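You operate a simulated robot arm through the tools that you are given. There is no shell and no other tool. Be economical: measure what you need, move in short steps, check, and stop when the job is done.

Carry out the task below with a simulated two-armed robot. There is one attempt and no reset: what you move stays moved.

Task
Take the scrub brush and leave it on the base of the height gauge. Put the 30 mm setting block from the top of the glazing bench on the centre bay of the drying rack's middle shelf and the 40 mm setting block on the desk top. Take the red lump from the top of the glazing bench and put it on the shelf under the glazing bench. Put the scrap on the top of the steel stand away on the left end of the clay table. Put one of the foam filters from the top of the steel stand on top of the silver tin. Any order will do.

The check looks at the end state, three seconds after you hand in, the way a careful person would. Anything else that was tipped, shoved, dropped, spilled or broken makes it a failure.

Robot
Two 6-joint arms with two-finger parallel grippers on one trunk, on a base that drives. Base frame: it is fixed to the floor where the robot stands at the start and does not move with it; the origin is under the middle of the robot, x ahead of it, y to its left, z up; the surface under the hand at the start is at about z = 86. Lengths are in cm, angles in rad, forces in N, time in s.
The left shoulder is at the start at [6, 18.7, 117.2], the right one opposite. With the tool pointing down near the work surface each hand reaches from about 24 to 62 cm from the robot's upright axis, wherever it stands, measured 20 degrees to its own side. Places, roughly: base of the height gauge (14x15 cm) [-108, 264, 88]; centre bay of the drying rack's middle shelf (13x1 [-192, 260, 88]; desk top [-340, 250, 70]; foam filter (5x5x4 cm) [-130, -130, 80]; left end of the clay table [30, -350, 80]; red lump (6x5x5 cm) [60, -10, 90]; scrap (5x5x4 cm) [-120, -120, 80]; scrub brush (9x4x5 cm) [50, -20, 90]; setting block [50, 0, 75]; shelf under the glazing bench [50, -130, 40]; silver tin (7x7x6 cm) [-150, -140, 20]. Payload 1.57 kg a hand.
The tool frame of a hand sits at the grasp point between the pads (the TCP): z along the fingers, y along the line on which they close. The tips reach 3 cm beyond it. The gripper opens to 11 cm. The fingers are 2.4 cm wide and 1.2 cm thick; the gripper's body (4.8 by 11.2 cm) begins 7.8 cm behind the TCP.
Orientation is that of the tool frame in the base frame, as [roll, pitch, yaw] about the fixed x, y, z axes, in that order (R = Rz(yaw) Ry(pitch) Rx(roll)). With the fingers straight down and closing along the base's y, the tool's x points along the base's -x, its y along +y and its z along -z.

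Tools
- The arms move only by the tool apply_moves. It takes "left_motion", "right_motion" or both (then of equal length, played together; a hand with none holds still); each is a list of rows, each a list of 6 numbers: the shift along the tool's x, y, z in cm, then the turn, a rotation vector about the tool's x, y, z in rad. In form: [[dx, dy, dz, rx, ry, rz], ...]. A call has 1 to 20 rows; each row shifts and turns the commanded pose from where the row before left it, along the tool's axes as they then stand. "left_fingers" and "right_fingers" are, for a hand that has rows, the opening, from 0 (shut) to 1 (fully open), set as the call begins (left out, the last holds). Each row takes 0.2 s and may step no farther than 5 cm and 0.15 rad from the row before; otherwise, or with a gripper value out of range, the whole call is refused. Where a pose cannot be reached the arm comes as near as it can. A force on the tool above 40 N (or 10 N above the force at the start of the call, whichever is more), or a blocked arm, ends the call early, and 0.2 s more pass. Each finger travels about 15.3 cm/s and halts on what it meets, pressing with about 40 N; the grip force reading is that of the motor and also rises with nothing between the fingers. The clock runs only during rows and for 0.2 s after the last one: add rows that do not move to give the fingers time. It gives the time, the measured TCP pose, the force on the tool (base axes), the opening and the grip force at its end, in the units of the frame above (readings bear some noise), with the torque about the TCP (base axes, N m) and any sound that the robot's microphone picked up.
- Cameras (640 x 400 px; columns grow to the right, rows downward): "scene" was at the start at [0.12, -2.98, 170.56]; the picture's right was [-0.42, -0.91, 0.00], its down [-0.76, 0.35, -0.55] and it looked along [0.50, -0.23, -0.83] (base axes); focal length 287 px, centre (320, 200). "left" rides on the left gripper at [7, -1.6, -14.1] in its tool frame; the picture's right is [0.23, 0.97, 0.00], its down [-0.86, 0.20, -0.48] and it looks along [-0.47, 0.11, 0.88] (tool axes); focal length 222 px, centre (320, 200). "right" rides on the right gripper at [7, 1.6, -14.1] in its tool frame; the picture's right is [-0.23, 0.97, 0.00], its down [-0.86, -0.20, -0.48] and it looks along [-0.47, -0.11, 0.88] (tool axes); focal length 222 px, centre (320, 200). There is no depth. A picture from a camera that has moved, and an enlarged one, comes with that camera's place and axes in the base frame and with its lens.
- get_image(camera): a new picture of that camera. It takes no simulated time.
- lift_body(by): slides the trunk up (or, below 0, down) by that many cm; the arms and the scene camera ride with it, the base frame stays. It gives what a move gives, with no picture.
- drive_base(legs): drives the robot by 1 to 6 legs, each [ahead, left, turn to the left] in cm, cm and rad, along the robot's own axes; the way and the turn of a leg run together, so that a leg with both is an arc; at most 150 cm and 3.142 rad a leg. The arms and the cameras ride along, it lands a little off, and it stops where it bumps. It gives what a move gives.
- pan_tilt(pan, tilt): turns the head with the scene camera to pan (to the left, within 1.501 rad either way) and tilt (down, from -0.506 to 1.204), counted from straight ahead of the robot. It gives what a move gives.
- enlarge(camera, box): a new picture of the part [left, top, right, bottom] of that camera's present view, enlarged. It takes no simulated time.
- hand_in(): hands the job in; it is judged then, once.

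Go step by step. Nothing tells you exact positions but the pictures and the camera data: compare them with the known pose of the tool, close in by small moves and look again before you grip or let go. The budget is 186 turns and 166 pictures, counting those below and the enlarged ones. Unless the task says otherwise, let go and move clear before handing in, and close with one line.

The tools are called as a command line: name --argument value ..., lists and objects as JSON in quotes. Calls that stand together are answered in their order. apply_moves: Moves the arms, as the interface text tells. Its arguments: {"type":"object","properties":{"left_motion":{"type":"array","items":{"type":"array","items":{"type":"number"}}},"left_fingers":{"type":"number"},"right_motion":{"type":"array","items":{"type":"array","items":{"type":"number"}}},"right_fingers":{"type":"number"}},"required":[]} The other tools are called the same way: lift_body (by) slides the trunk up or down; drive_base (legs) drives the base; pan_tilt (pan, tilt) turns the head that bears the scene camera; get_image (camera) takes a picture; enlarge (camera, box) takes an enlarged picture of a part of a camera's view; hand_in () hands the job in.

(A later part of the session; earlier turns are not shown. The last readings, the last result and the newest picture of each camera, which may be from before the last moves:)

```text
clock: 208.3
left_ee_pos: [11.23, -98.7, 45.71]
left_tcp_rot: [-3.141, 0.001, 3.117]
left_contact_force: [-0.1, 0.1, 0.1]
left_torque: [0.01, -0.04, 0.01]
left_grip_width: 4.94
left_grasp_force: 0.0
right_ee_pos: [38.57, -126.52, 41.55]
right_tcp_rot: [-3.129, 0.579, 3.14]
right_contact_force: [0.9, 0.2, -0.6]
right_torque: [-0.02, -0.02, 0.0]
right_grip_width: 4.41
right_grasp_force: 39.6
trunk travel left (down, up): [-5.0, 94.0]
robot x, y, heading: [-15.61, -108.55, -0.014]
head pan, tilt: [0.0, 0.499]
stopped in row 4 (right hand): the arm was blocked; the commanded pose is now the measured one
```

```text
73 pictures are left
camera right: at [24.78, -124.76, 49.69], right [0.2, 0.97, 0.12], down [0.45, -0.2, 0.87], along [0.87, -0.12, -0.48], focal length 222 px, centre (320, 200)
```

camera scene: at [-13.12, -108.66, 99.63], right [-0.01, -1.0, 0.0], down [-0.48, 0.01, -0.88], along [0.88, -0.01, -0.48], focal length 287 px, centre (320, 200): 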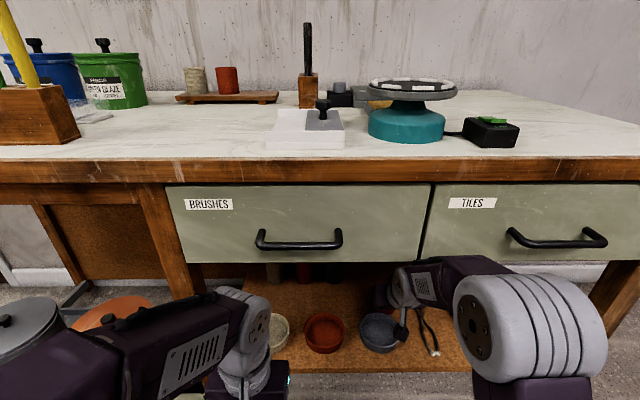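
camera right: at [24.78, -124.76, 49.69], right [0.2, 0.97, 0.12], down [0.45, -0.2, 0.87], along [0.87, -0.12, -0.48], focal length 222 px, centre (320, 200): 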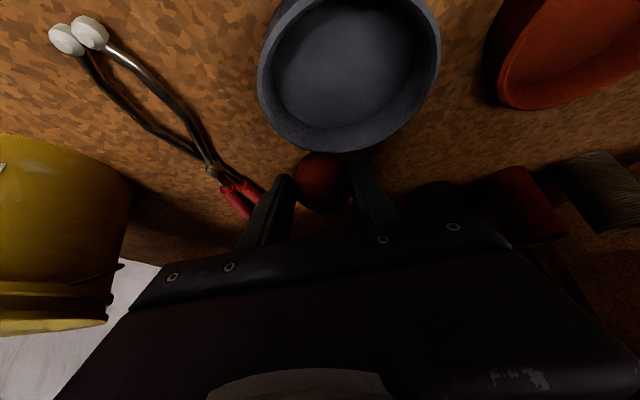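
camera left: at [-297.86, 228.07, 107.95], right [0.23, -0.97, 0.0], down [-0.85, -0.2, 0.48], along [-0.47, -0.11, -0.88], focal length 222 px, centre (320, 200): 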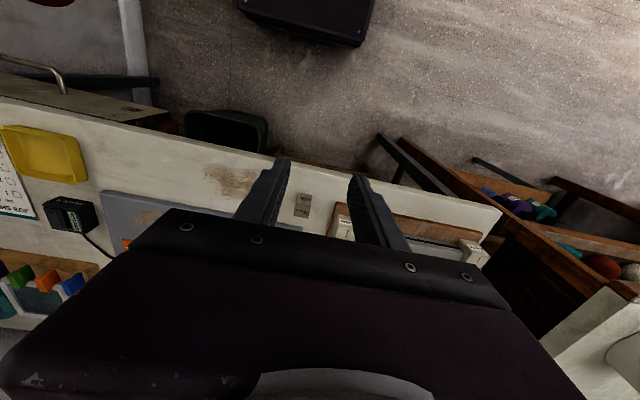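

The forearm met the drawer's underside with the elbow too high, so I'll back out gently. Then I'll stretch the arm outside (low elbow) and drive in instead.

apply_moves --right_motion '[[0, 0, 0, 0, -0.09, 0], [2.5, 0, -3.3, 0, 0, 0], [2.5, 0, -3.3, 0, 0, 0], [2.7, 0, -3.0, 0, 0, 0]]'

get_image --camera "scene"

get_image --camera "right"

```text
clock: 209.3
left_ee_pos: [11.49, -98.63, 45.65]
left_tcp_rot: [-3.139, -0.001, 3.118]
left_contact_force: [0.5, 0.5, -0.3]
left_torque: [0.05, -0.01, -0.01]
left_grip_width: 4.95
left_grasp_force: 0.0
right_ee_pos: [26.54, -126.65, 44.67]
right_tcp_rot: [-3.132, 0.676, -3.141]
right_contact_force: [0.5, 0.2, -2.7]
right_torque: [0.0, 0.03, 0.02]
right_grip_width: 4.41
right_grasp_force: 40.2
trunk travel left (down, up): [-5.0, 94.0]
robot x, y, heading: [-15.72, -108.56, -0.008]
head pan, tilt: [0.0, 0.499]
```

```text
72 pictures are left
camera scene: at [-12.84, -108.6, 99.58], right [-0.01, -1.0, 0.0], down [-0.48, 0.0, -0.88], along [0.88, -0.01, -0.48], focal length 287 px, centre (320, 200)
```

scene: 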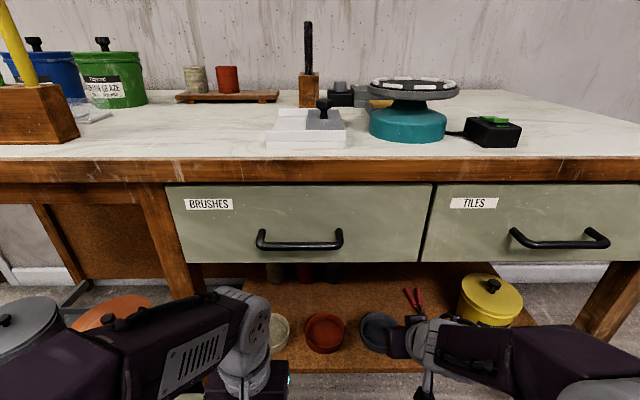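

```text
71 pictures are left
camera right: at [12.21, -124.8, 51.26], right [0.18, 0.97, 0.13], down [0.37, -0.19, 0.91], along [0.91, -0.12, -0.39], focal length 222 px, centre (320, 200)
```

right: 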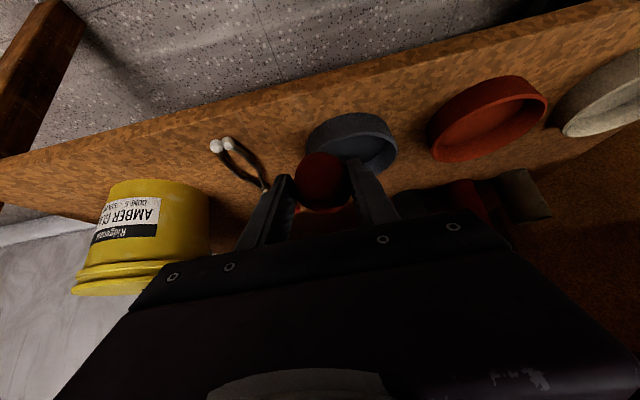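

Nothing was disturbed. I'll reverse the base, stretch the arm in free space, and check its shape.

drive_base --legs '[[-33, 0, 0.008]]'

apply_moves --right_motion '[[-3.1, 0, 2.46, 0, 0, 0], [-3.1, 0, 2.46, 0, 0, 0], [-3.1, 0, 2.46, 0, 0, 0], [-3.1, 0, 2.46, 0, 0, 0], [-3.1, 0, 2.46, 0, 0, 0], [-3.1, 0, 2.46, 0, 0, 0], [-3.1, 0, 2.46, 0, 0, 0]]'

get_image --camera "scene"

```text
clock: 211.5
left_ee_pos: [-21.58, -98.2, 45.67]
left_tcp_rot: [-3.14, -0.002, 3.127]
left_contact_force: [-0.8, 0.1, -0.7]
left_torque: [0.02, -0.04, 0.0]
left_grip_width: 4.94
left_grasp_force: 0.0
right_ee_pos: [-5.87, -126.06, 44.62]
right_tcp_rot: [-3.133, 0.676, -3.13]
right_contact_force: [-0.1, 0.3, -0.6]
right_torque: [0.01, 0.03, 0.0]
right_grip_width: 4.4
right_grasp_force: 40.0
trunk travel left (down, up): [-5.0, 94.0]
robot x, y, heading: [-48.01, -108.48, 0.002]
head pan, tilt: [0.0, 0.499]
```

```text
clock: 213.1
left_ee_pos: [-21.38, -98.12, 45.67]
left_tcp_rot: [-3.139, -0.002, 3.128]
left_contact_force: [-0.1, -0.3, -0.1]
left_torque: [0.04, 0.02, 0.02]
left_grip_width: 4.94
left_grasp_force: 0.1
right_ee_pos: [21.65, -125.89, 44.43]
right_tcp_rot: [-3.13, 0.674, -3.13]
right_contact_force: [0.8, -0.3, -1.5]
right_torque: [0.0, 0.01, -0.04]
right_grip_width: 4.42
right_grasp_force: 40.0
trunk travel left (down, up): [-5.0, 94.0]
robot x, y, heading: [-48.23, -108.6, 0.002]
head pan, tilt: [0.0, 0.499]
```

```text
70 pictures are left
camera scene: at [-45.57, -108.46, 99.58], right [0.0, -1.0, 0.0], down [-0.48, 0.0, -0.88], along [0.88, 0.0, -0.48], focal length 287 px, centre (320, 200)
```

scene: 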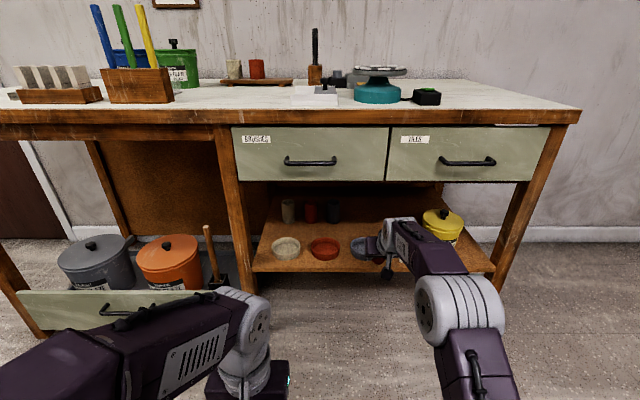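

The elbow is lower but still a bit high. I'll drop the trunk its last 5 cm, stretch slightly further, and target a nearer spot just behind the dish (x≈45).

apply_moves --right_motion '[[-2.84, 0, -0.37, 0, 0, 0], [-2.84, 0, -0.37, 0, 0, 0]]'

lift_body --by -5

get_image --camera "scene"

get_image --camera "right"

```text
clock: 213.7
left_ee_pos: [-21.47, -98.08, 45.76]
left_tcp_rot: [-3.139, -0.001, 3.128]
left_contact_force: [0.2, -0.6, -1.1]
left_torque: [0.02, -0.04, 0.03]
left_grip_width: 4.97
left_grasp_force: 0.1
right_ee_pos: [24.77, -125.8, 48.02]
right_tcp_rot: [-3.128, 0.674, -3.129]
right_contact_force: [-0.6, 0.1, -0.9]
right_torque: [0.02, 0.01, 0.01]
right_grip_width: 4.4
right_grasp_force: 40.3
right hand out of reach, approached as far as the arm can: row 2
trunk travel left (down, up): [-5.0, 94.0]
robot x, y, heading: [-48.66, -108.64, 0.002]
head pan, tilt: [0.0, 0.499]
```

```text
clock: 214.6
left_ee_pos: [-21.35, -98.18, 40.8]
left_tcp_rot: [3.141, -0.001, 3.127]
left_contact_force: [0.7, 0.0, -0.6]
left_torque: [0.0, 0.05, 0.01]
left_grip_width: 4.95
left_grasp_force: 0.1
right_ee_pos: [24.92, -125.78, 42.95]
right_tcp_rot: [-3.131, 0.678, -3.131]
right_contact_force: [-0.2, -0.8, -1.4]
right_torque: [0.02, 0.0, -0.01]
right_grip_width: 4.38
right_grasp_force: 39.7
trunk travel left (down, up): [0.0, 99.0]
robot x, y, heading: [-48.3, -108.24, 0.003]
head pan, tilt: [0.0, 0.499]
```

```text
69 pictures are left
camera scene: at [-45.58, -108.45, 94.58], right [0.0, -1.0, 0.0], down [-0.48, 0.0, -0.88], along [0.88, 0.0, -0.48], focal length 287 px, centre (320, 200)
```

scene: 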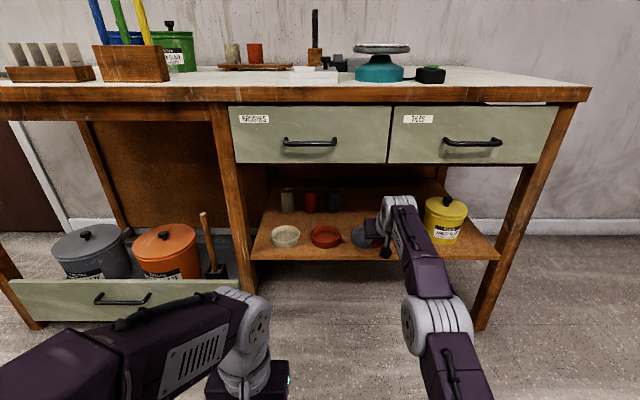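

```text
68 pictures are left
camera right: at [10.5, -124.19, 49.64], right [0.17, 0.98, 0.13], down [0.37, -0.19, 0.91], along [0.91, -0.11, -0.39], focal length 222 px, centre (320, 200)
```

right: 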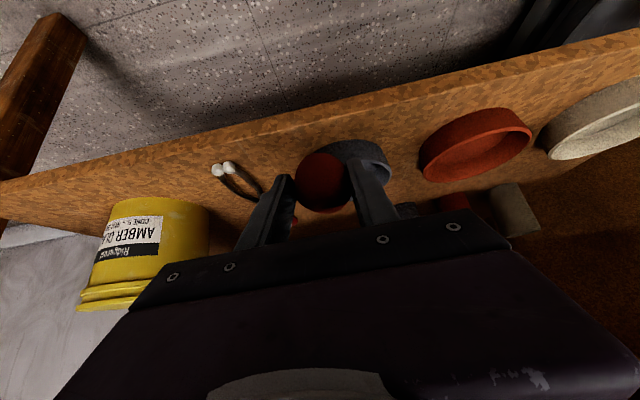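

The arm is now nearly straight with a low elbow. I'll pitch a touch more to lower the wrist, then drive in 17 cm.

apply_moves --right_motion '[[0, 0, 0, 0, -0.12, 0], [0, 0, 0, 0, 0, 0]]'

drive_base --legs '[[10, 0, 0]]'

get_image --camera "scene"

get_image --camera "right"

```text
clock: 215.2
left_ee_pos: [-21.45, -98.14, 40.7]
left_tcp_rot: [-3.139, -0.001, 3.128]
left_contact_force: [-0.7, 0.0, 0.2]
left_torque: [-0.03, 0.02, 0.0]
left_grip_width: 4.97
left_grasp_force: 0.0
right_ee_pos: [25.03, -125.89, 43.04]
right_tcp_rot: [-3.13, 0.797, -3.129]
right_contact_force: [-0.6, 0.2, -1.0]
right_torque: [0.01, 0.0, 0.0]
right_grip_width: 4.39
right_grasp_force: 40.3
trunk travel left (down, up): [0.0, 99.0]
robot x, y, heading: [-48.4, -108.13, 0.002]
head pan, tilt: [0.0, 0.499]
```

```text
clock: 216.4
left_ee_pos: [-11.49, -98.21, 40.71]
left_tcp_rot: [-3.14, -0.003, 3.128]
left_contact_force: [0.2, 1.1, 1.5]
left_torque: [0.0, 0.0, -0.01]
left_grip_width: 4.96
left_grasp_force: 0.1
right_ee_pos: [34.79, -125.87, 42.97]
right_tcp_rot: [-3.129, 0.797, -3.13]
right_contact_force: [0.5, -0.3, -1.7]
right_torque: [-0.01, 0.02, 0.0]
right_grip_width: 4.42
right_grasp_force: 39.7
trunk travel left (down, up): [0.0, 99.0]
robot x, y, heading: [-38.34, -108.36, 0.001]
head pan, tilt: [0.0, 0.499]
```

```text
67 pictures are left
camera scene: at [-35.61, -108.44, 94.58], right [0.0, -1.0, 0.0], down [-0.48, 0.0, -0.88], along [0.88, 0.0, -0.48], focal length 287 px, centre (320, 200)
```

scene: 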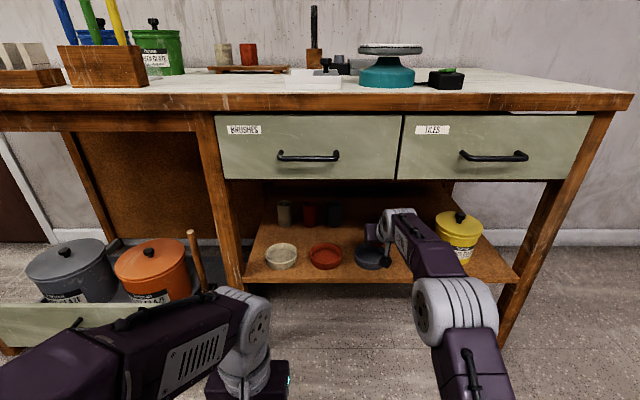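

```text
66 pictures are left
camera right: at [19.73, -124.21, 47.84], right [0.16, 0.98, 0.15], down [0.26, -0.19, 0.95], along [0.95, -0.11, -0.28], focal length 222 px, centre (320, 200)
```

right: 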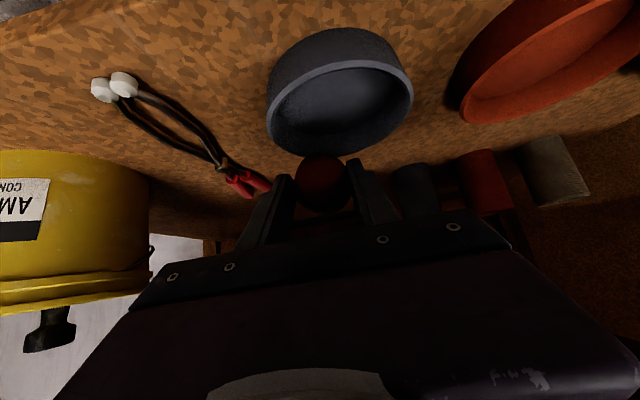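

Clear below the drawer. Driving in 9 cm more.

drive_base --legs '[[9.5, 0, 0]]'

get_image --camera "scene"

get_image --camera "right"

```text
clock: 217.5
left_ee_pos: [-2.39, -98.2, 40.7]
left_tcp_rot: [-3.14, -0.001, 3.127]
left_contact_force: [0.8, -1.1, -0.2]
left_torque: [0.02, -0.06, 0.01]
left_grip_width: 4.93
left_grasp_force: 0.0
right_ee_pos: [43.92, -125.9, 42.95]
right_tcp_rot: [-3.129, 0.796, -3.129]
right_contact_force: [1.0, -0.1, -1.1]
right_torque: [0.01, 0.03, 0.0]
right_grip_width: 4.38
right_grasp_force: 40.1
trunk travel left (down, up): [0.0, 99.0]
robot x, y, heading: [-29.07, -108.28, -0.002]
head pan, tilt: [0.0, 0.499]
```

```text
65 pictures are left
camera scene: at [-26.55, -108.43, 94.58], right [0.0, -1.0, 0.0], down [-0.48, 0.0, -0.88], along [0.88, 0.0, -0.48], focal length 287 px, centre (320, 200)
```

scene: 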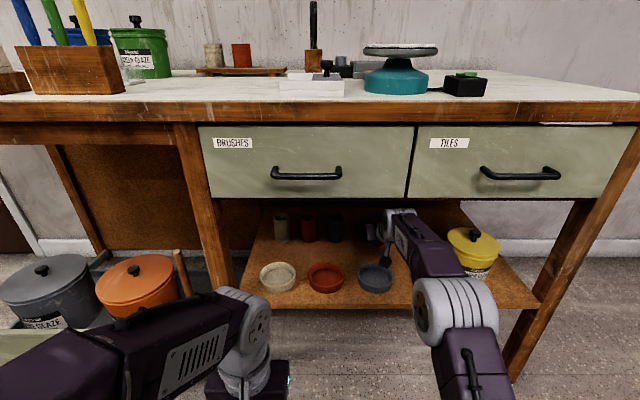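

```text
64 pictures are left
camera right: at [28.78, -124.22, 47.84], right [0.16, 0.98, 0.15], down [0.26, -0.19, 0.95], along [0.95, -0.11, -0.28], focal length 222 px, centre (320, 200)
```

right: 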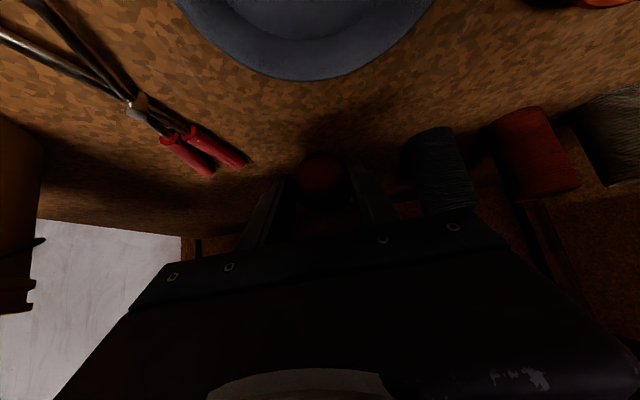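

The lump is now beyond the dish, clear of pliers and cups. Lowering gently until contact.

apply_moves --right_motion '[[1.08, 0, 1.05, 0, 0, 0], [1.08, 0, 1.05, 0, 0, 0], [0.36, 0, 0.35, 0, 0, 0], [0.36, 0, 0.35, 0, 0, 0]]'

get_image --camera "right"

```text
clock: 218.5
left_ee_pos: [-2.43, -98.19, 40.86]
left_tcp_rot: [-3.139, 0.003, 3.127]
left_contact_force: [0.2, 0.2, -0.6]
left_torque: [0.04, 0.02, -0.02]
left_grip_width: 4.94
left_grasp_force: 0.0
right_ee_pos: [43.94, -125.87, 39.6]
right_tcp_rot: [-3.128, 0.809, -3.126]
right_contact_force: [-3.9, 0.8, 20.8]
right_torque: [-0.05, -0.14, 0.0]
right_grip_width: 4.41
right_grasp_force: 39.7
trunk travel left (down, up): [0.0, 99.0]
robot x, y, heading: [-29.12, -108.16, -0.002]
head pan, tilt: [0.0, 0.499]
```

```text
63 pictures are left
camera right: at [28.81, -124.26, 44.38], right [0.15, 0.98, 0.16], down [0.24, -0.19, 0.95], along [0.96, -0.11, -0.27], focal length 222 px, centre (320, 200)
```

right: 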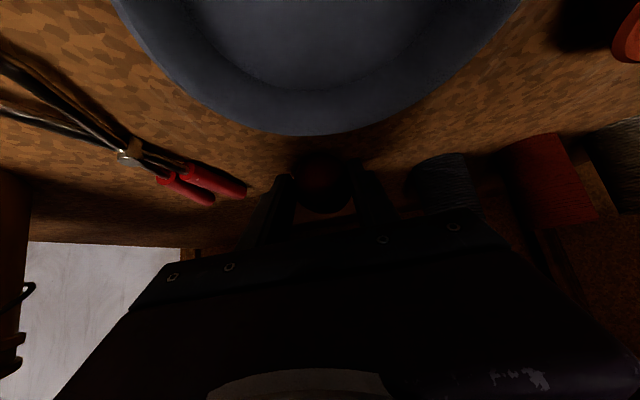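

Contact at the lump (21 N near the TCP). I'll open the fingers, wait, then retreat along the finger axis.

apply_moves --right_motion '[[0, 0, 0, 0, 0, 0], [0, 0, 0, 0, 0, 0], [0, 0, 0, 0, 0, 0], [0, 0, 0, 0, 0, 0]]' --right_fingers 0.65

get_image --camera "right"

```text
clock: 219.5
left_ee_pos: [-2.38, -98.2, 40.83]
left_tcp_rot: [-3.139, -0.001, 3.124]
left_contact_force: [0.5, -0.3, 0.4]
left_torque: [0.02, 0.02, -0.01]
left_grip_width: 4.97
left_grasp_force: 0.0
right_ee_pos: [43.77, -126.01, 38.88]
right_tcp_rot: [-3.129, 0.796, -3.13]
right_contact_force: [-1.6, -2.8, 3.9]
right_torque: [0.03, -0.01, 0.02]
right_grip_width: 6.84
right_grasp_force: 0.1
trunk travel left (down, up): [0.0, 99.0]
robot x, y, heading: [-29.32, -108.1, -0.004]
head pan, tilt: [0.0, 0.499]
```

```text
62 pictures are left
camera right: at [28.79, -124.33, 43.88], right [0.16, 0.98, 0.15], down [0.26, -0.19, 0.95], along [0.95, -0.11, -0.28], focal length 222 px, centre (320, 200)
```

right: 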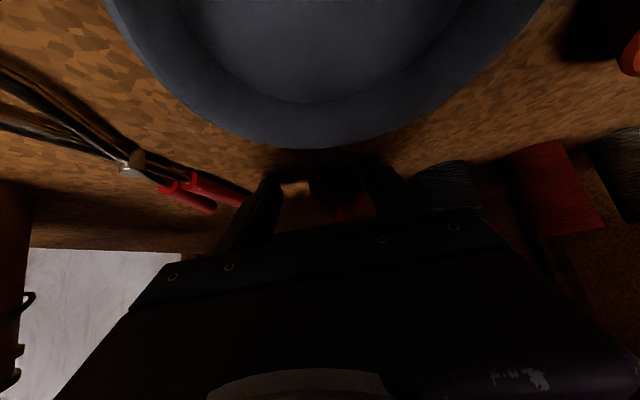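

apply_moves --right_motion '[[-0.2, 0, -0.3, 0, 0, 0], [0, 0, 0, 0, 0, 0], [0, 0, 0, 0, 0, 0]]' --right_fingers 0.78

enlarge --camera "right" --box '[230, 130, 430, 250]'

```text
clock: 220.3
left_ee_pos: [-2.43, -98.17, 40.74]
left_tcp_rot: [-3.141, -0.001, 3.125]
left_contact_force: [0.7, 1.0, 0.1]
left_torque: [0.0, -0.01, 0.02]
left_grip_width: 4.94
left_grasp_force: 0.0
right_ee_pos: [43.84, -126.03, 39.26]
right_tcp_rot: [-3.129, 0.796, -3.13]
right_contact_force: [0.1, -0.4, 0.8]
right_torque: [0.01, -0.03, 0.02]
right_grip_width: 8.62
right_grasp_force: 0.0
trunk travel left (down, up): [0.0, 99.0]
robot x, y, heading: [-28.94, -108.49, 0.005]
head pan, tilt: [0.0, 0.499]
```

```text
3.20 times, centred on (330, 190) of right
camera zoom: at [28.74, -124.29, 44.17], right [0.16, 0.98, 0.15], down [0.26, -0.19, 0.95], along [0.95, -0.11, -0.28], focal length 711 px, centre (288, 232)
```

zoom: 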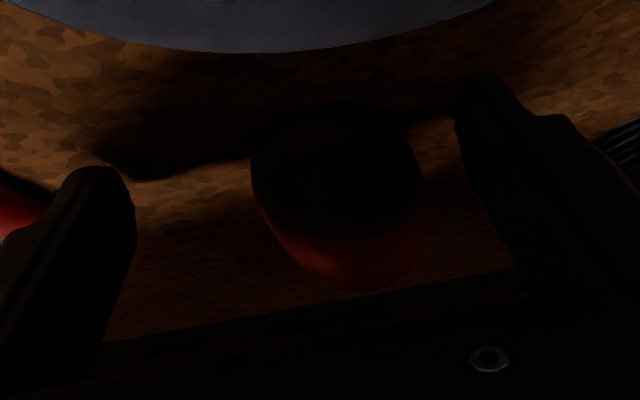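

The lump is free on the shelf. I'll retreat and back the base out.

apply_moves --right_motion '[[0, 0, -2, 0, 0, 0], [0, 0, -2, 0, 0, 0], [-0.6, 0, -2.6, 0, 0, 0]]'

drive_base --legs '[[-35, 0, 0]]'

enlarge --camera "scene" --box '[220, 150, 480, 300]'

get_image --camera "right"

```text
clock: 221.1
left_ee_pos: [-2.38, -98.11, 40.7]
left_tcp_rot: [-3.139, -0.001, 3.127]
left_contact_force: [0.0, -0.4, 0.3]
left_torque: [0.0, 0.01, -0.01]
left_grip_width: 4.95
left_grasp_force: 0.1
right_ee_pos: [39.49, -125.98, 44.43]
right_tcp_rot: [-3.13, 0.796, -3.129]
right_contact_force: [0.0, -0.3, 0.1]
right_torque: [0.0, -0.01, 0.0]
right_grip_width: 8.58
right_grasp_force: 0.0
trunk travel left (down, up): [0.0, 99.0]
robot x, y, heading: [-29.08, -108.64, 0.001]
head pan, tilt: [0.0, 0.499]
```

```text
clock: 223.3
left_ee_pos: [-37.53, -98.19, 40.73]
left_tcp_rot: [-3.14, -0.002, 3.128]
left_contact_force: [0.9, 0.5, -0.5]
left_torque: [-0.01, -0.01, 0.02]
left_grip_width: 4.95
left_grasp_force: 0.1
right_ee_pos: [4.39, -125.85, 44.44]
right_tcp_rot: [-3.129, 0.795, -3.128]
right_contact_force: [-0.4, 0.2, 0.4]
right_torque: [0.0, 0.0, 0.0]
right_grip_width: 8.57
right_grasp_force: 0.1
trunk travel left (down, up): [0.0, 99.0]
robot x, y, heading: [-64.3, -108.2, 0.005]
head pan, tilt: [0.0, 0.499]
```

```text
2.46 times, centred on (350, 225) of scene
camera zoom: at [-61.66, -108.49, 94.58], right [0.0, -1.0, 0.0], down [-0.48, 0.0, -0.88], along [0.88, 0.0, -0.48], focal length 707 px, centre (246, 138)
```

zoom: 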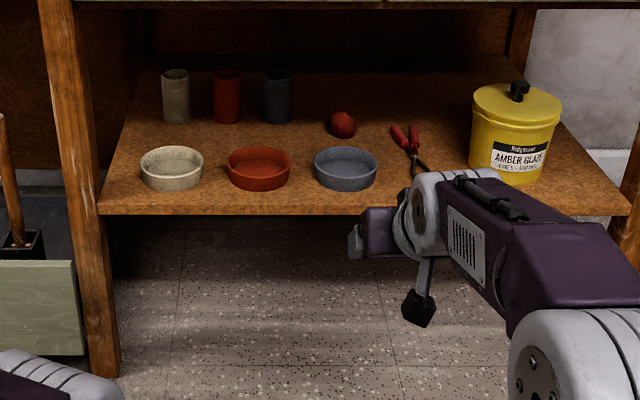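

```text
59 pictures are left
camera right: at [-10.67, -124.2, 49.36], right [0.15, 0.98, 0.15], down [0.26, -0.19, 0.95], along [0.95, -0.11, -0.28], focal length 222 px, centre (320, 200)
```

right: 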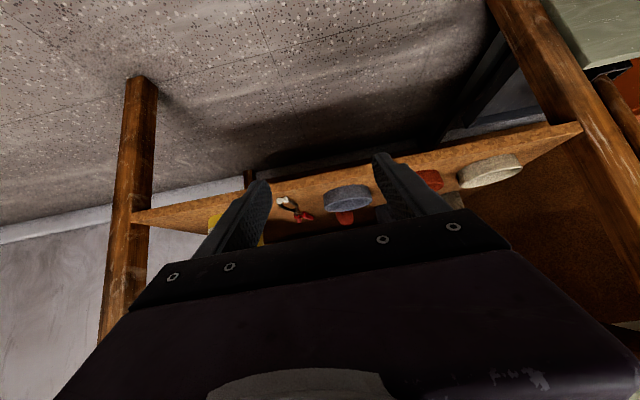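

The red lump sits well on the shelf. Now I'll tuck the right arm, raise the trunk, and turn toward the steel stand.

apply_moves --right_motion '[[2.61, 0, -2.69, 0, 0, 0], [2.61, 0, -2.69, 0, 0, 0], [2.61, 0, -2.69, 0, 0, 0], [2.61, 0, -2.69, 0, 0, 0], [2.61, 0, -2.69, 0, 0, 0], [2.61, 0, -2.69, 0, 0, 0], [2.61, 0, -2.69, 0, 0, 0], [2.61, 0, -2.69, 0, 0, 0], [0, 0, 0, 0, 0.133, 0], [0, 0, 0, 0, 0.133, 0], [0, 0, 0, 0, 0.133, 0], [0, 0, 0, 0, 0.133, 0], [0, 0, 0, 0, 0.133, 0], [0, 0, 0, 0, 0.133, 0]]'

lift_body --by 80

drive_base --legs '[[8, 0, 0], [0, 0, 3.13]]'

pan_tilt --pan 0.15 --tilt 0.75

get_image --camera "scene"

```text
clock: 226.3
left_ee_pos: [-37.52, -98.29, 40.68]
left_tcp_rot: [-3.14, 0.001, 3.127]
left_contact_force: [-0.3, 0.4, 0.1]
left_torque: [-0.02, -0.01, 0.01]
left_grip_width: 4.92
left_grasp_force: 0.0
right_ee_pos: [-24.7, -125.95, 45.2]
right_tcp_rot: [-3.135, -0.005, -3.136]
right_contact_force: [0.3, -0.3, -0.1]
right_torque: [0.0, 0.0, -0.02]
right_grip_width: 8.58
right_grasp_force: 0.1
right hand out of reach, approached as far as the arm can: row 8
trunk travel left (down, up): [0.0, 99.0]
robot x, y, heading: [-64.52, -108.44, 0.003]
head pan, tilt: [0.0, 0.499]
```

```text
refused: 80 is not a number from -40 to 40
```

```text
clock: 234.5
left_ee_pos: [-84.42, -116.1, 40.73]
left_tcp_rot: [-3.141, -0.001, -0.106]
left_contact_force: [0.2, -0.1, 0.4]
left_torque: [0.02, -0.02, -0.01]
left_grip_width: 4.94
left_grasp_force: 0.1
right_ee_pos: [-94.48, -87.39, 45.2]
right_tcp_rot: [-3.132, -0.002, -0.088]
right_contact_force: [-1.1, 0.0, 0.3]
right_torque: [0.01, 0.06, 0.0]
right_grip_width: 8.57
right_grasp_force: 0.0
trunk travel left (down, up): [0.0, 99.0]
robot x, y, heading: [-56.33, -108.19, 3.052]
head pan, tilt: [0.0, 0.499]
```

```text
clock: 235.3
left_ee_pos: [-84.34, -116.11, 40.76]
left_tcp_rot: [-3.14, -0.001, -0.106]
left_contact_force: [0.4, 0.3, 0.6]
left_torque: [0.01, 0.0, 0.02]
left_grip_width: 4.95
left_grasp_force: 0.1
right_ee_pos: [-94.5, -87.23, 45.2]
right_tcp_rot: [-3.133, -0.001, -0.09]
right_contact_force: [0.3, -0.3, -0.7]
right_torque: [0.01, -0.03, -0.02]
right_grip_width: 8.59
right_grasp_force: 0.0
trunk travel left (down, up): [0.0, 99.0]
robot x, y, heading: [-56.52, -108.37, 3.053]
head pan, tilt: [0.15, 0.75]
```

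```text
58 pictures are left
camera scene: at [-59.13, -109.5, 92.39], right [-0.06, 1.0, 0.0], down [0.68, 0.04, -0.73], along [-0.73, -0.04, -0.68], focal length 287 px, centre (320, 200)
```

scene: 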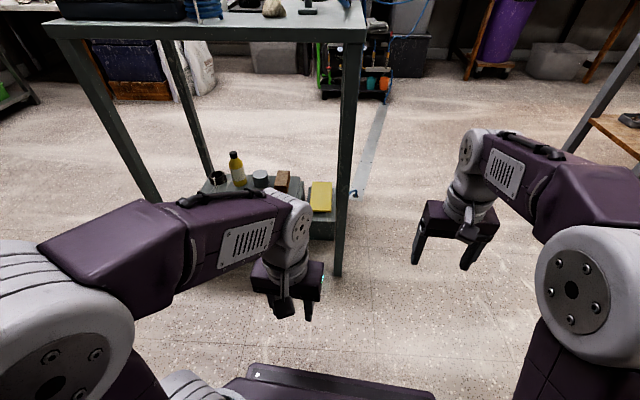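

enlarge --camera "scene" --box '[180, 130, 380, 255]'

lift_body --by 40

drive_base --legs '[[0, 20, 0.085]]'

get_image --camera "scene"

lift_body --by 35

get_image --camera "scene"

```text
3.20 times, centred on (280, 192) of scene
camera zoom: at [-59.13, -109.5, 92.39], right [-0.06, 1.0, 0.0], down [0.68, 0.04, -0.73], along [-0.73, -0.04, -0.68], focal length 919 px, centre (448, 224)
```

zoom: 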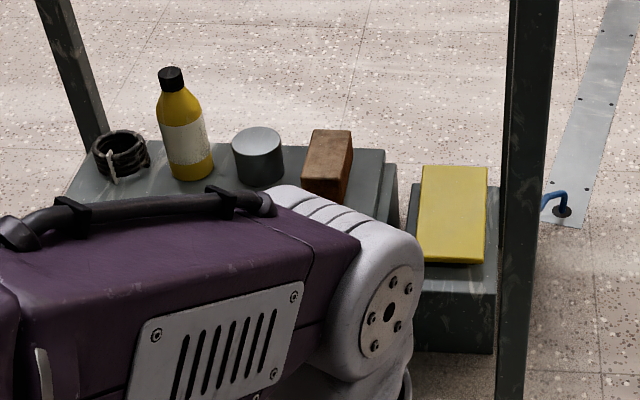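

```text
clock: 239.1
left_ee_pos: [-84.38, -116.03, 80.73]
left_tcp_rot: [-3.14, -0.002, -0.106]
left_contact_force: [-0.1, -0.7, 0.9]
left_torque: [0.02, 0.0, 0.01]
left_grip_width: 4.96
left_grasp_force: 0.0
right_ee_pos: [-94.46, -87.2, 85.19]
right_tcp_rot: [-3.132, -0.002, -0.088]
right_contact_force: [-0.8, -0.2, 0.5]
right_torque: [0.0, 0.03, 0.02]
right_grip_width: 8.56
right_grasp_force: 0.1
trunk travel left (down, up): [-40.0, 59.0]
robot x, y, heading: [-56.51, -108.1, 3.049]
head pan, tilt: [0.15, 0.75]
```

```text
clock: 240.8
left_ee_pos: [-84.59, -138.87, 80.68]
left_tcp_rot: [3.142, -0.001, -0.029]
left_contact_force: [0.3, -0.7, 0.1]
left_torque: [0.03, -0.02, 0.01]
left_grip_width: 4.93
left_grasp_force: 0.0
right_ee_pos: [-97.0, -110.91, 85.35]
right_tcp_rot: [-3.131, 0.0, -0.008]
right_contact_force: [0.5, -0.1, 0.1]
right_torque: [0.04, 0.01, 0.0]
right_grip_width: 8.58
right_grasp_force: 0.0
trunk travel left (down, up): [-40.0, 59.0]
robot x, y, heading: [-57.65, -128.58, 3.127]
head pan, tilt: [0.15, 0.75]
```

```text
56 pictures are left
camera scene: at [-60.08, -130.26, 132.38], right [-0.14, 0.99, 0.0], down [0.68, 0.1, -0.73], along [-0.72, -0.1, -0.68], focal length 287 px, centre (320, 200)
```

scene: 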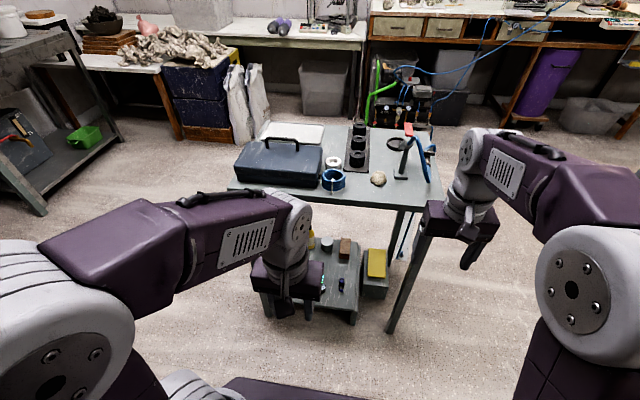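

```text
clock: 244.2
left_ee_pos: [-84.56, -138.8, 115.61]
left_tcp_rot: [-3.141, 0.0, -0.028]
left_contact_force: [-0.6, 0.6, -0.6]
left_torque: [-0.01, -0.01, 0.03]
left_grip_width: 4.94
left_grasp_force: 0.0
right_ee_pos: [-97.07, -110.7, 120.25]
right_tcp_rot: [-3.132, -0.002, -0.008]
right_contact_force: [-0.3, 0.3, -0.6]
right_torque: [0.02, -0.05, -0.02]
right_grip_width: 8.59
right_grasp_force: 0.0
trunk travel left (down, up): [-75.0, 24.0]
robot x, y, heading: [-57.42, -129.05, 3.128]
head pan, tilt: [0.15, 0.75]
```

```text
55 pictures are left
camera scene: at [-60.09, -130.13, 167.38], right [-0.14, 0.99, 0.0], down [0.68, 0.09, -0.73], along [-0.72, -0.1, -0.68], focal length 287 px, centre (320, 200)
```

scene: 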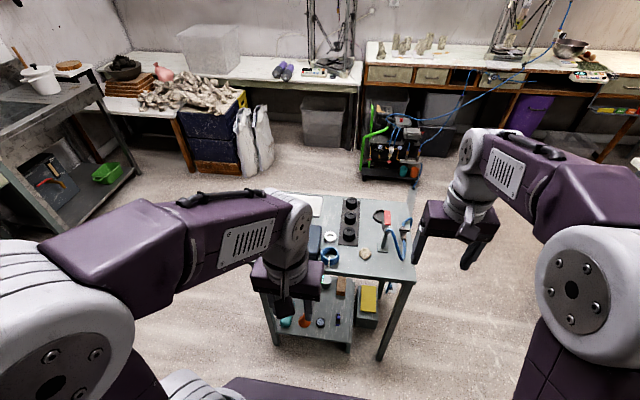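

enlarge --camera "scene" --box '[300, 180, 430, 290]'

enlarge --camera "scene" --box '[260, 260, 400, 350]'

```text
3.64 times, centred on (365, 235) of scene
camera zoom: at [-60.09, -130.13, 167.38], right [-0.14, 0.99, 0.0], down [0.68, 0.09, -0.73], along [-0.72, -0.1, -0.68], focal length 1044 px, centre (156, 73)
```

zoom: 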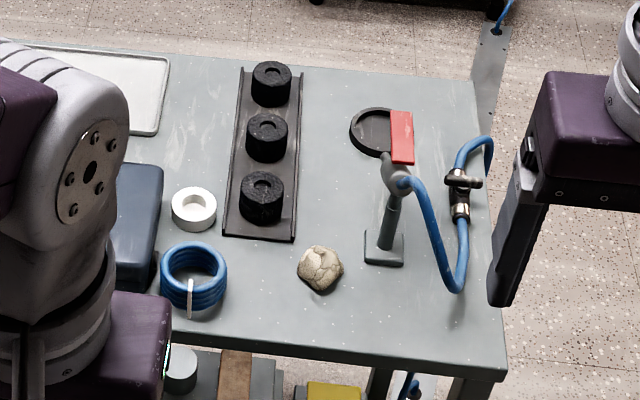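

```text
4.44 times, centred on (330, 305) of scene
camera zoom: at [-60.09, -130.13, 167.38], right [-0.14, 0.99, 0.0], down [0.68, 0.09, -0.73], along [-0.72, -0.1, -0.68], focal length 1276 px, centre (276, -267)
```

zoom: 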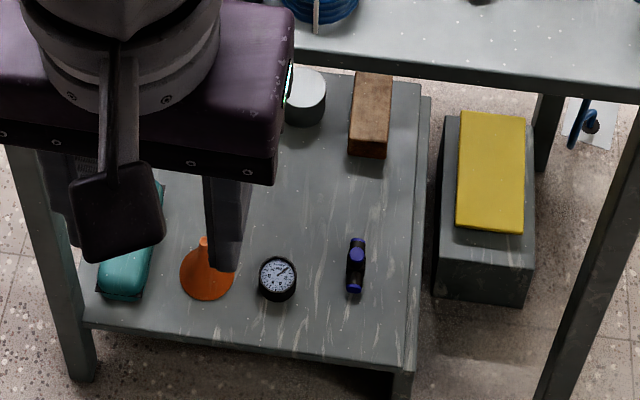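

I can make out three black foam filters in a tray, the scrap (a tan stone-like lump) at about (-124.4, -122.7), and the silver tin on the lower shelf at about (-148, -138.6). I'll take the scrap first with the right hand, gripper turned 90° to avoid the tool stand.

drive_base --legs '[[0, 8, 0.013], [17, 0, 0]]'

apply_moves --right_motion '[[0, 0, 0, 0, 0, 0.1428], [0, 0, 0, 0, 0, 0.1428], [0, 0, 0, 0, 0, 0.1428], [0, 0, 0, 0, 0, 0.1428], [0, 0, 0, 0, 0, 0.1428], [0, 0, 0, 0, 0, 0.1428], [0, 0, 0, 0, 0, 0.1428], [0, 0, 0, 0, 0, 0.1428], [0, 0, 0, 0, 0, 0.1428], [0, 0, 0, 0, 0, 0.1428], [0, 0, 0, 0, 0, 0.1428]]'

get_image --camera "right"

```text
clock: 246.3
left_ee_pos: [-101.05, -147.16, 115.75]
left_tcp_rot: [-3.142, 0.002, -0.015]
left_contact_force: [0.4, 0.0, 1.1]
left_torque: [-0.02, 0.02, 0.01]
left_grip_width: 4.94
left_grasp_force: 0.0
right_ee_pos: [-113.79, -119.4, 120.15]
right_tcp_rot: [-3.133, 0.001, 0.005]
right_contact_force: [0.4, -0.1, -0.3]
right_torque: [0.0, 0.0, 0.0]
right_grip_width: 8.57
right_grasp_force: 0.0
trunk travel left (down, up): [-75.0, 24.0]
robot x, y, heading: [-74.1, -136.63, -3.143]
head pan, tilt: [0.15, 0.75]
```

```text
clock: 248.7
left_ee_pos: [-101.37, -147.16, 115.7]
left_tcp_rot: [-3.14, -0.003, -0.014]
left_contact_force: [0.8, 0.3, 0.1]
left_torque: [-0.02, 0.0, -0.05]
left_grip_width: 4.93
left_grasp_force: 0.1
right_ee_pos: [-114.12, -119.61, 120.12]
right_tcp_rot: [-3.139, 0.009, -1.566]
right_contact_force: [0.0, 0.1, -0.1]
right_torque: [0.01, 0.04, -0.03]
right_grip_width: 8.59
right_grasp_force: 0.0
trunk travel left (down, up): [-75.0, 24.0]
robot x, y, heading: [-74.28, -136.9, -3.136]
head pan, tilt: [0.15, 0.75]
```

```text
52 pictures are left
camera right: at [-115.86, -126.63, 134.31], right [-0.97, 0.22, 0.0], down [0.2, 0.85, 0.49], along [0.11, 0.47, -0.87], focal length 222 px, centre (320, 200)
```

right: 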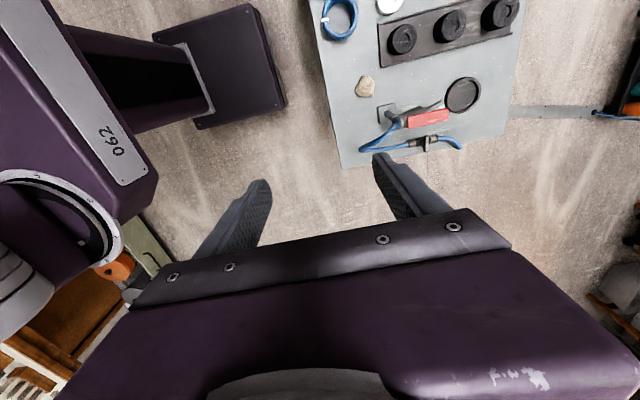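

apply_moves --right_motion '[[0.6, 1.75, 3.9, 0, 0, 0], [0.6, 1.75, 3.9, 0, 0, 0], [0.6, 1.75, 3.9, 0, 0, 0], [0.6, 1.75, 3.9, 0, 0, 0], [0.6, 1.75, 3.9, 0, 0, 0], [0.6, 1.75, 3.9, 0, 0, 0]]'

get_image --camera "right"

get_image --camera "scene"

```text
clock: 250.1
left_ee_pos: [-101.37, -147.35, 115.59]
left_tcp_rot: [-3.139, -0.002, -0.015]
left_contact_force: [0.0, -0.6, 0.4]
left_torque: [0.05, -0.01, -0.01]
left_grip_width: 4.98
left_grasp_force: 0.1
right_ee_pos: [-124.8, -123.14, 96.34]
right_tcp_rot: [-3.139, 0.008, -1.566]
right_contact_force: [-0.1, -0.1, 0.1]
right_torque: [-0.03, 0.02, -0.01]
right_grip_width: 8.57
right_grasp_force: 0.0
trunk travel left (down, up): [-75.0, 24.0]
robot x, y, heading: [-74.23, -137.39, -3.147]
head pan, tilt: [0.15, 0.75]
```

```text
51 pictures are left
camera right: at [-126.5, -130.17, 110.51], right [-0.98, 0.22, 0.0], down [0.19, 0.85, 0.49], along [0.11, 0.47, -0.87], focal length 222 px, centre (320, 200)
```

right: 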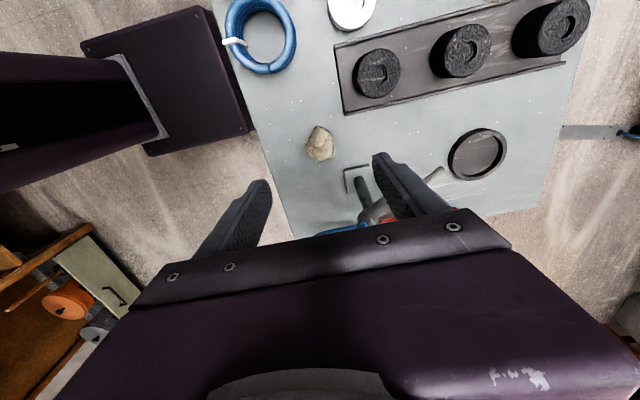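

```text
50 pictures are left
camera scene: at [-77.03, -138.34, 167.39], right [-0.15, 0.99, 0.0], down [0.67, 0.1, -0.73], along [-0.72, -0.11, -0.68], focal length 287 px, centre (320, 200)
```

scene: 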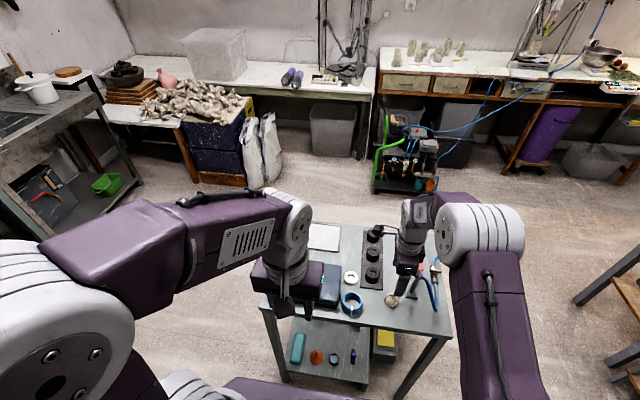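

The hand is straight above the scrap. The tool-stand head is close, so I'll tilt the hand slightly away from it, bias the grip, and descend.

apply_moves --right_motion '[[0.5, 0, 0, 0, -0.1, 0], [0, 0, 0, 0, -0.1, 0], [0.8, 0, 3.92, 0, 0, 0], [0.8, 0, 3.92, 0, 0, 0], [0.5, 0, 2.4, 0, 0, 0]]'

get_image --camera "right"

```text
clock: 251.3
left_ee_pos: [-101.25, -147.31, 115.7]
left_tcp_rot: [-3.139, -0.001, -0.014]
left_contact_force: [0.0, 0.5, 0.6]
left_torque: [-0.02, -0.02, 0.0]
left_grip_width: 4.97
left_grasp_force: 0.0
right_ee_pos: [-124.58, -123.63, 86.55]
right_tcp_rot: [-3.14, 0.21, -1.566]
right_contact_force: [-0.8, 0.6, 0.1]
right_torque: [0.01, 0.03, 0.0]
right_grip_width: 8.59
right_grasp_force: 0.0
trunk travel left (down, up): [-75.0, 24.0]
robot x, y, heading: [-74.21, -137.08, -3.143]
head pan, tilt: [0.15, 0.75]
```

```text
49 pictures are left
camera right: at [-126.28, -133.26, 98.82], right [-0.97, 0.22, 0.05], down [0.2, 0.74, 0.65], along [0.11, 0.64, -0.76], focal length 222 px, centre (320, 200)
```

right: 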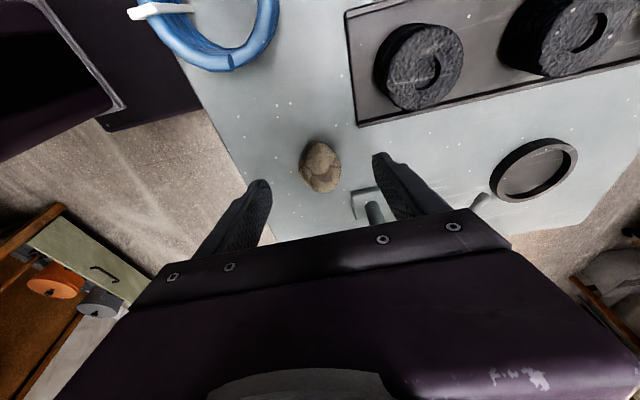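

apply_moves --right_motion '[[0.35, 0, 1.5, 0, 0, 0], [0.1, 0, 1.3, 0, 0, 0]]'

apply_moves --right_motion '[[0, 0, 0, 0, 0, 0], [0, 0, 0, 0, 0, 0], [0, 0, 0, 0, 0, 0], [0, 0, 0, 0, 0, 0]]' --right_fingers 0

apply_moves --right_motion '[[-0.6, 0, -3, 0, 0, 0], [-0.6, 0, -3, 0, 0, 0], [-0.8, 0, -4, 0, 0, 0], [-0.8, 0, -4, 0, 0.1, 0], [0, 0, -4, 0, 0.1, 0], [0, 0, -4, 0, 0, 0]]'

get_image --camera "right"

```text
clock: 251.9
left_ee_pos: [-101.42, -147.34, 115.6]
left_tcp_rot: [3.141, -0.002, -0.014]
left_contact_force: [0.9, -0.5, 0.0]
left_torque: [0.0, -0.01, 0.0]
left_grip_width: 4.96
left_grasp_force: 0.1
right_ee_pos: [-124.51, -123.35, 83.51]
right_tcp_rot: [-3.14, 0.207, -1.566]
right_contact_force: [-0.3, -0.3, -0.6]
right_torque: [0.02, 0.03, 0.0]
right_grip_width: 8.57
right_grasp_force: 0.1
trunk travel left (down, up): [-75.0, 24.0]
robot x, y, heading: [-74.67, -137.11, -3.139]
head pan, tilt: [0.15, 0.75]
```

```text
clock: 252.9
left_ee_pos: [-101.34, -147.34, 115.69]
left_tcp_rot: [-3.14, -0.002, -0.015]
left_contact_force: [-0.1, -0.1, -0.1]
left_torque: [0.01, -0.02, 0.02]
left_grip_width: 4.97
left_grasp_force: 0.1
right_ee_pos: [-124.5, -123.35, 83.5]
right_tcp_rot: [-3.14, 0.209, -1.566]
right_contact_force: [0.6, 0.5, 0.2]
right_torque: [0.0, -0.01, -0.01]
right_grip_width: 3.9
right_grasp_force: 40.7
trunk travel left (down, up): [-75.0, 24.0]
robot x, y, heading: [-74.17, -136.97, -3.137]
head pan, tilt: [0.15, 0.75]
```

```text
clock: 254.3
left_ee_pos: [-101.27, -147.45, 115.61]
left_tcp_rot: [-3.14, -0.001, -0.014]
left_contact_force: [-0.5, -0.2, 0.1]
left_torque: [0.0, 0.03, -0.02]
left_grip_width: 4.95
left_grasp_force: 0.1
right_ee_pos: [-124.31, -123.9, 105.85]
right_tcp_rot: [-3.14, 0.008, -1.565]
right_contact_force: [-0.8, -0.3, -1.2]
right_torque: [0.02, 0.01, 0.0]
right_grip_width: 3.83
right_grasp_force: 40.1
trunk travel left (down, up): [-75.0, 24.0]
robot x, y, heading: [-74.58, -137.12, -3.136]
head pan, tilt: [0.15, 0.75]
```

```text
48 pictures are left
camera right: at [-126.08, -131.05, 119.89], right [-0.98, 0.22, 0.0], down [0.19, 0.85, 0.49], along [0.11, 0.47, -0.87], focal length 222 px, centre (320, 200)
```

right: 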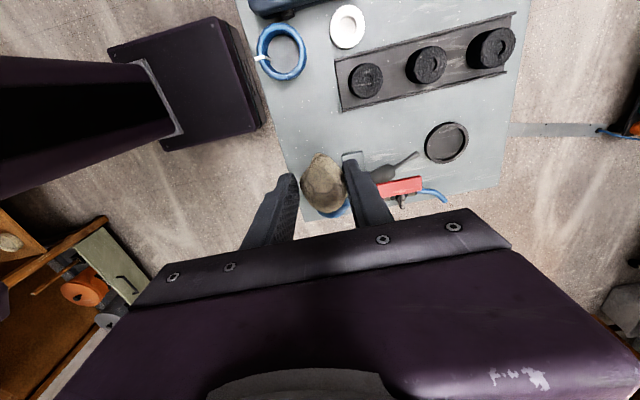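

The scrap is held in the right hand. I'll tuck it back and drive around the north side of the stand to its west side, to reach the tin from the back.

apply_moves --right_motion '[[-1.6, -3.5, -2, 0, 0, 0], [-1.6, -3.5, -2, 0, 0, 0], [-1.6, -3.5, -2, 0, 0, 0], [-1.6, -3.5, -2, 0, 0, 0], [-1.6, -3.5, -1, 0, 0, 0]]'

drive_base --legs '[[-15, 0, 0], [0, -85, 0], [145, 0, 0], [0, 0, 3.14]]'

pan_tilt --pan -0.6 --tilt 0.7

get_image --camera "scene"

```text
clock: 255.5
left_ee_pos: [-101.22, -147.33, 115.64]
left_tcp_rot: [-3.139, 0.002, -0.014]
left_contact_force: [0.0, 0.0, 0.0]
left_torque: [0.0, 0.01, 0.0]
left_grip_width: 4.95
left_grasp_force: 0.2
right_ee_pos: [-106.91, -116.0, 114.74]
right_tcp_rot: [-3.141, 0.009, -1.566]
right_contact_force: [0.4, -0.1, -0.3]
right_torque: [-0.02, 0.03, 0.02]
right_grip_width: 3.84
right_grasp_force: 39.2
trunk travel left (down, up): [-75.0, 24.0]
robot x, y, heading: [-74.18, -137.24, -3.139]
head pan, tilt: [0.15, 0.75]
```

```text
clock: 275.1
left_ee_pos: [-178.5, -44.34, 115.66]
left_tcp_rot: [-3.139, -0.002, -3.045]
left_contact_force: [-0.7, 0.3, 0.8]
left_torque: [0.02, -0.01, -0.01]
left_grip_width: 4.94
left_grasp_force: 0.1
right_ee_pos: [-169.25, -74.86, 114.61]
right_tcp_rot: [-3.139, 0.011, 1.685]
right_contact_force: [-0.4, 0.2, -1.1]
right_torque: [0.03, 0.0, 0.03]
right_grip_width: 3.75
right_grasp_force: 40.3
trunk travel left (down, up): [-75.0, 24.0]
robot x, y, heading: [-203.84, -57.75, 0.108]
head pan, tilt: [0.15, 0.75]
```

```text
clock: 276.2
left_ee_pos: [-178.3, -44.38, 115.68]
left_tcp_rot: [-3.14, 0.0, -3.044]
left_contact_force: [-0.2, 0.2, 0.5]
left_torque: [-0.02, -0.01, -0.03]
left_grip_width: 4.95
left_grasp_force: 0.0
right_ee_pos: [-169.2, -74.96, 114.64]
right_tcp_rot: [-3.139, 0.009, 1.687]
right_contact_force: [-0.6, 0.5, -0.5]
right_torque: [-0.01, 0.0, -0.01]
right_grip_width: 3.77
right_grasp_force: 40.1
trunk travel left (down, up): [-75.0, 24.0]
robot x, y, heading: [-204.16, -57.73, 0.108]
head pan, tilt: [-0.6, 0.7]
```

```text
47 pictures are left
camera scene: at [-202.76, -62.2, 167.81], right [-0.47, -0.88, 0.0], down [-0.57, 0.3, -0.76], along [0.68, -0.36, -0.64], focal length 287 px, centre (320, 200)
```

scene: 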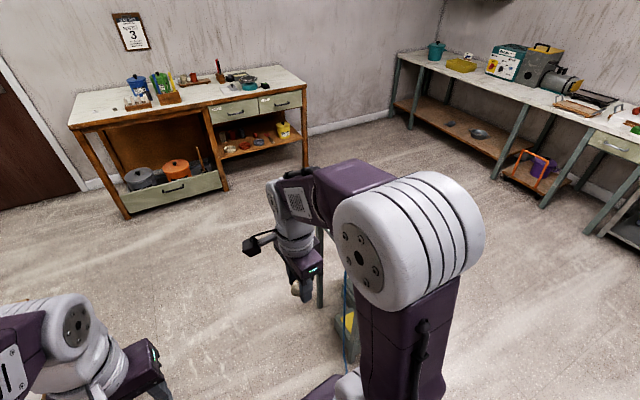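

I'll straighten and slide south along the stand's west side.

drive_base --legs '[[0, 0, -0.108], [-4, -90, 0]]'

pan_tilt --pan 0.15 --tilt 0.85

get_image --camera "scene"

```text
clock: 281.5
left_ee_pos: [-180.11, -135.97, 115.76]
left_tcp_rot: [-3.14, -0.002, -3.135]
left_contact_force: [-1.5, -0.4, -0.8]
left_torque: [-0.01, 0.0, 0.0]
left_grip_width: 4.94
left_grasp_force: 0.1
right_ee_pos: [-173.77, -167.24, 114.7]
right_tcp_rot: [-3.141, 0.009, 1.596]
right_contact_force: [0.4, -0.4, -1.2]
right_torque: [0.01, 0.01, 0.01]
right_grip_width: 3.73
right_grasp_force: 40.0
trunk travel left (down, up): [-75.0, 24.0]
robot x, y, heading: [-206.71, -146.9, 0.026]
head pan, tilt: [-0.6, 0.7]
```

```text
clock: 282.6
left_ee_pos: [-180.04, -136.07, 115.82]
left_tcp_rot: [-3.139, -0.002, -3.134]
left_contact_force: [-0.1, 1.0, 1.1]
left_torque: [0.01, 0.01, 0.0]
left_grip_width: 4.94
left_grasp_force: 0.1
right_ee_pos: [-173.64, -167.26, 114.67]
right_tcp_rot: [-3.14, 0.008, 1.596]
right_contact_force: [0.1, -0.1, -0.6]
right_torque: [-0.03, 0.02, 0.02]
right_grip_width: 3.71
right_grasp_force: 39.5
trunk travel left (down, up): [-75.0, 24.0]
robot x, y, heading: [-206.55, -146.88, 0.021]
head pan, tilt: [0.15, 0.85]
```

```text
46 pictures are left
camera scene: at [-205.4, -145.69, 166.58], right [0.17, -0.99, 0.0], down [-0.74, -0.13, -0.66], along [0.65, 0.11, -0.75], focal length 287 px, centre (320, 200)
```

scene: 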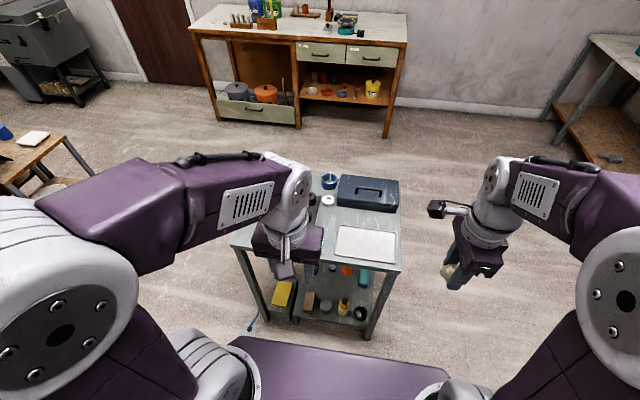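

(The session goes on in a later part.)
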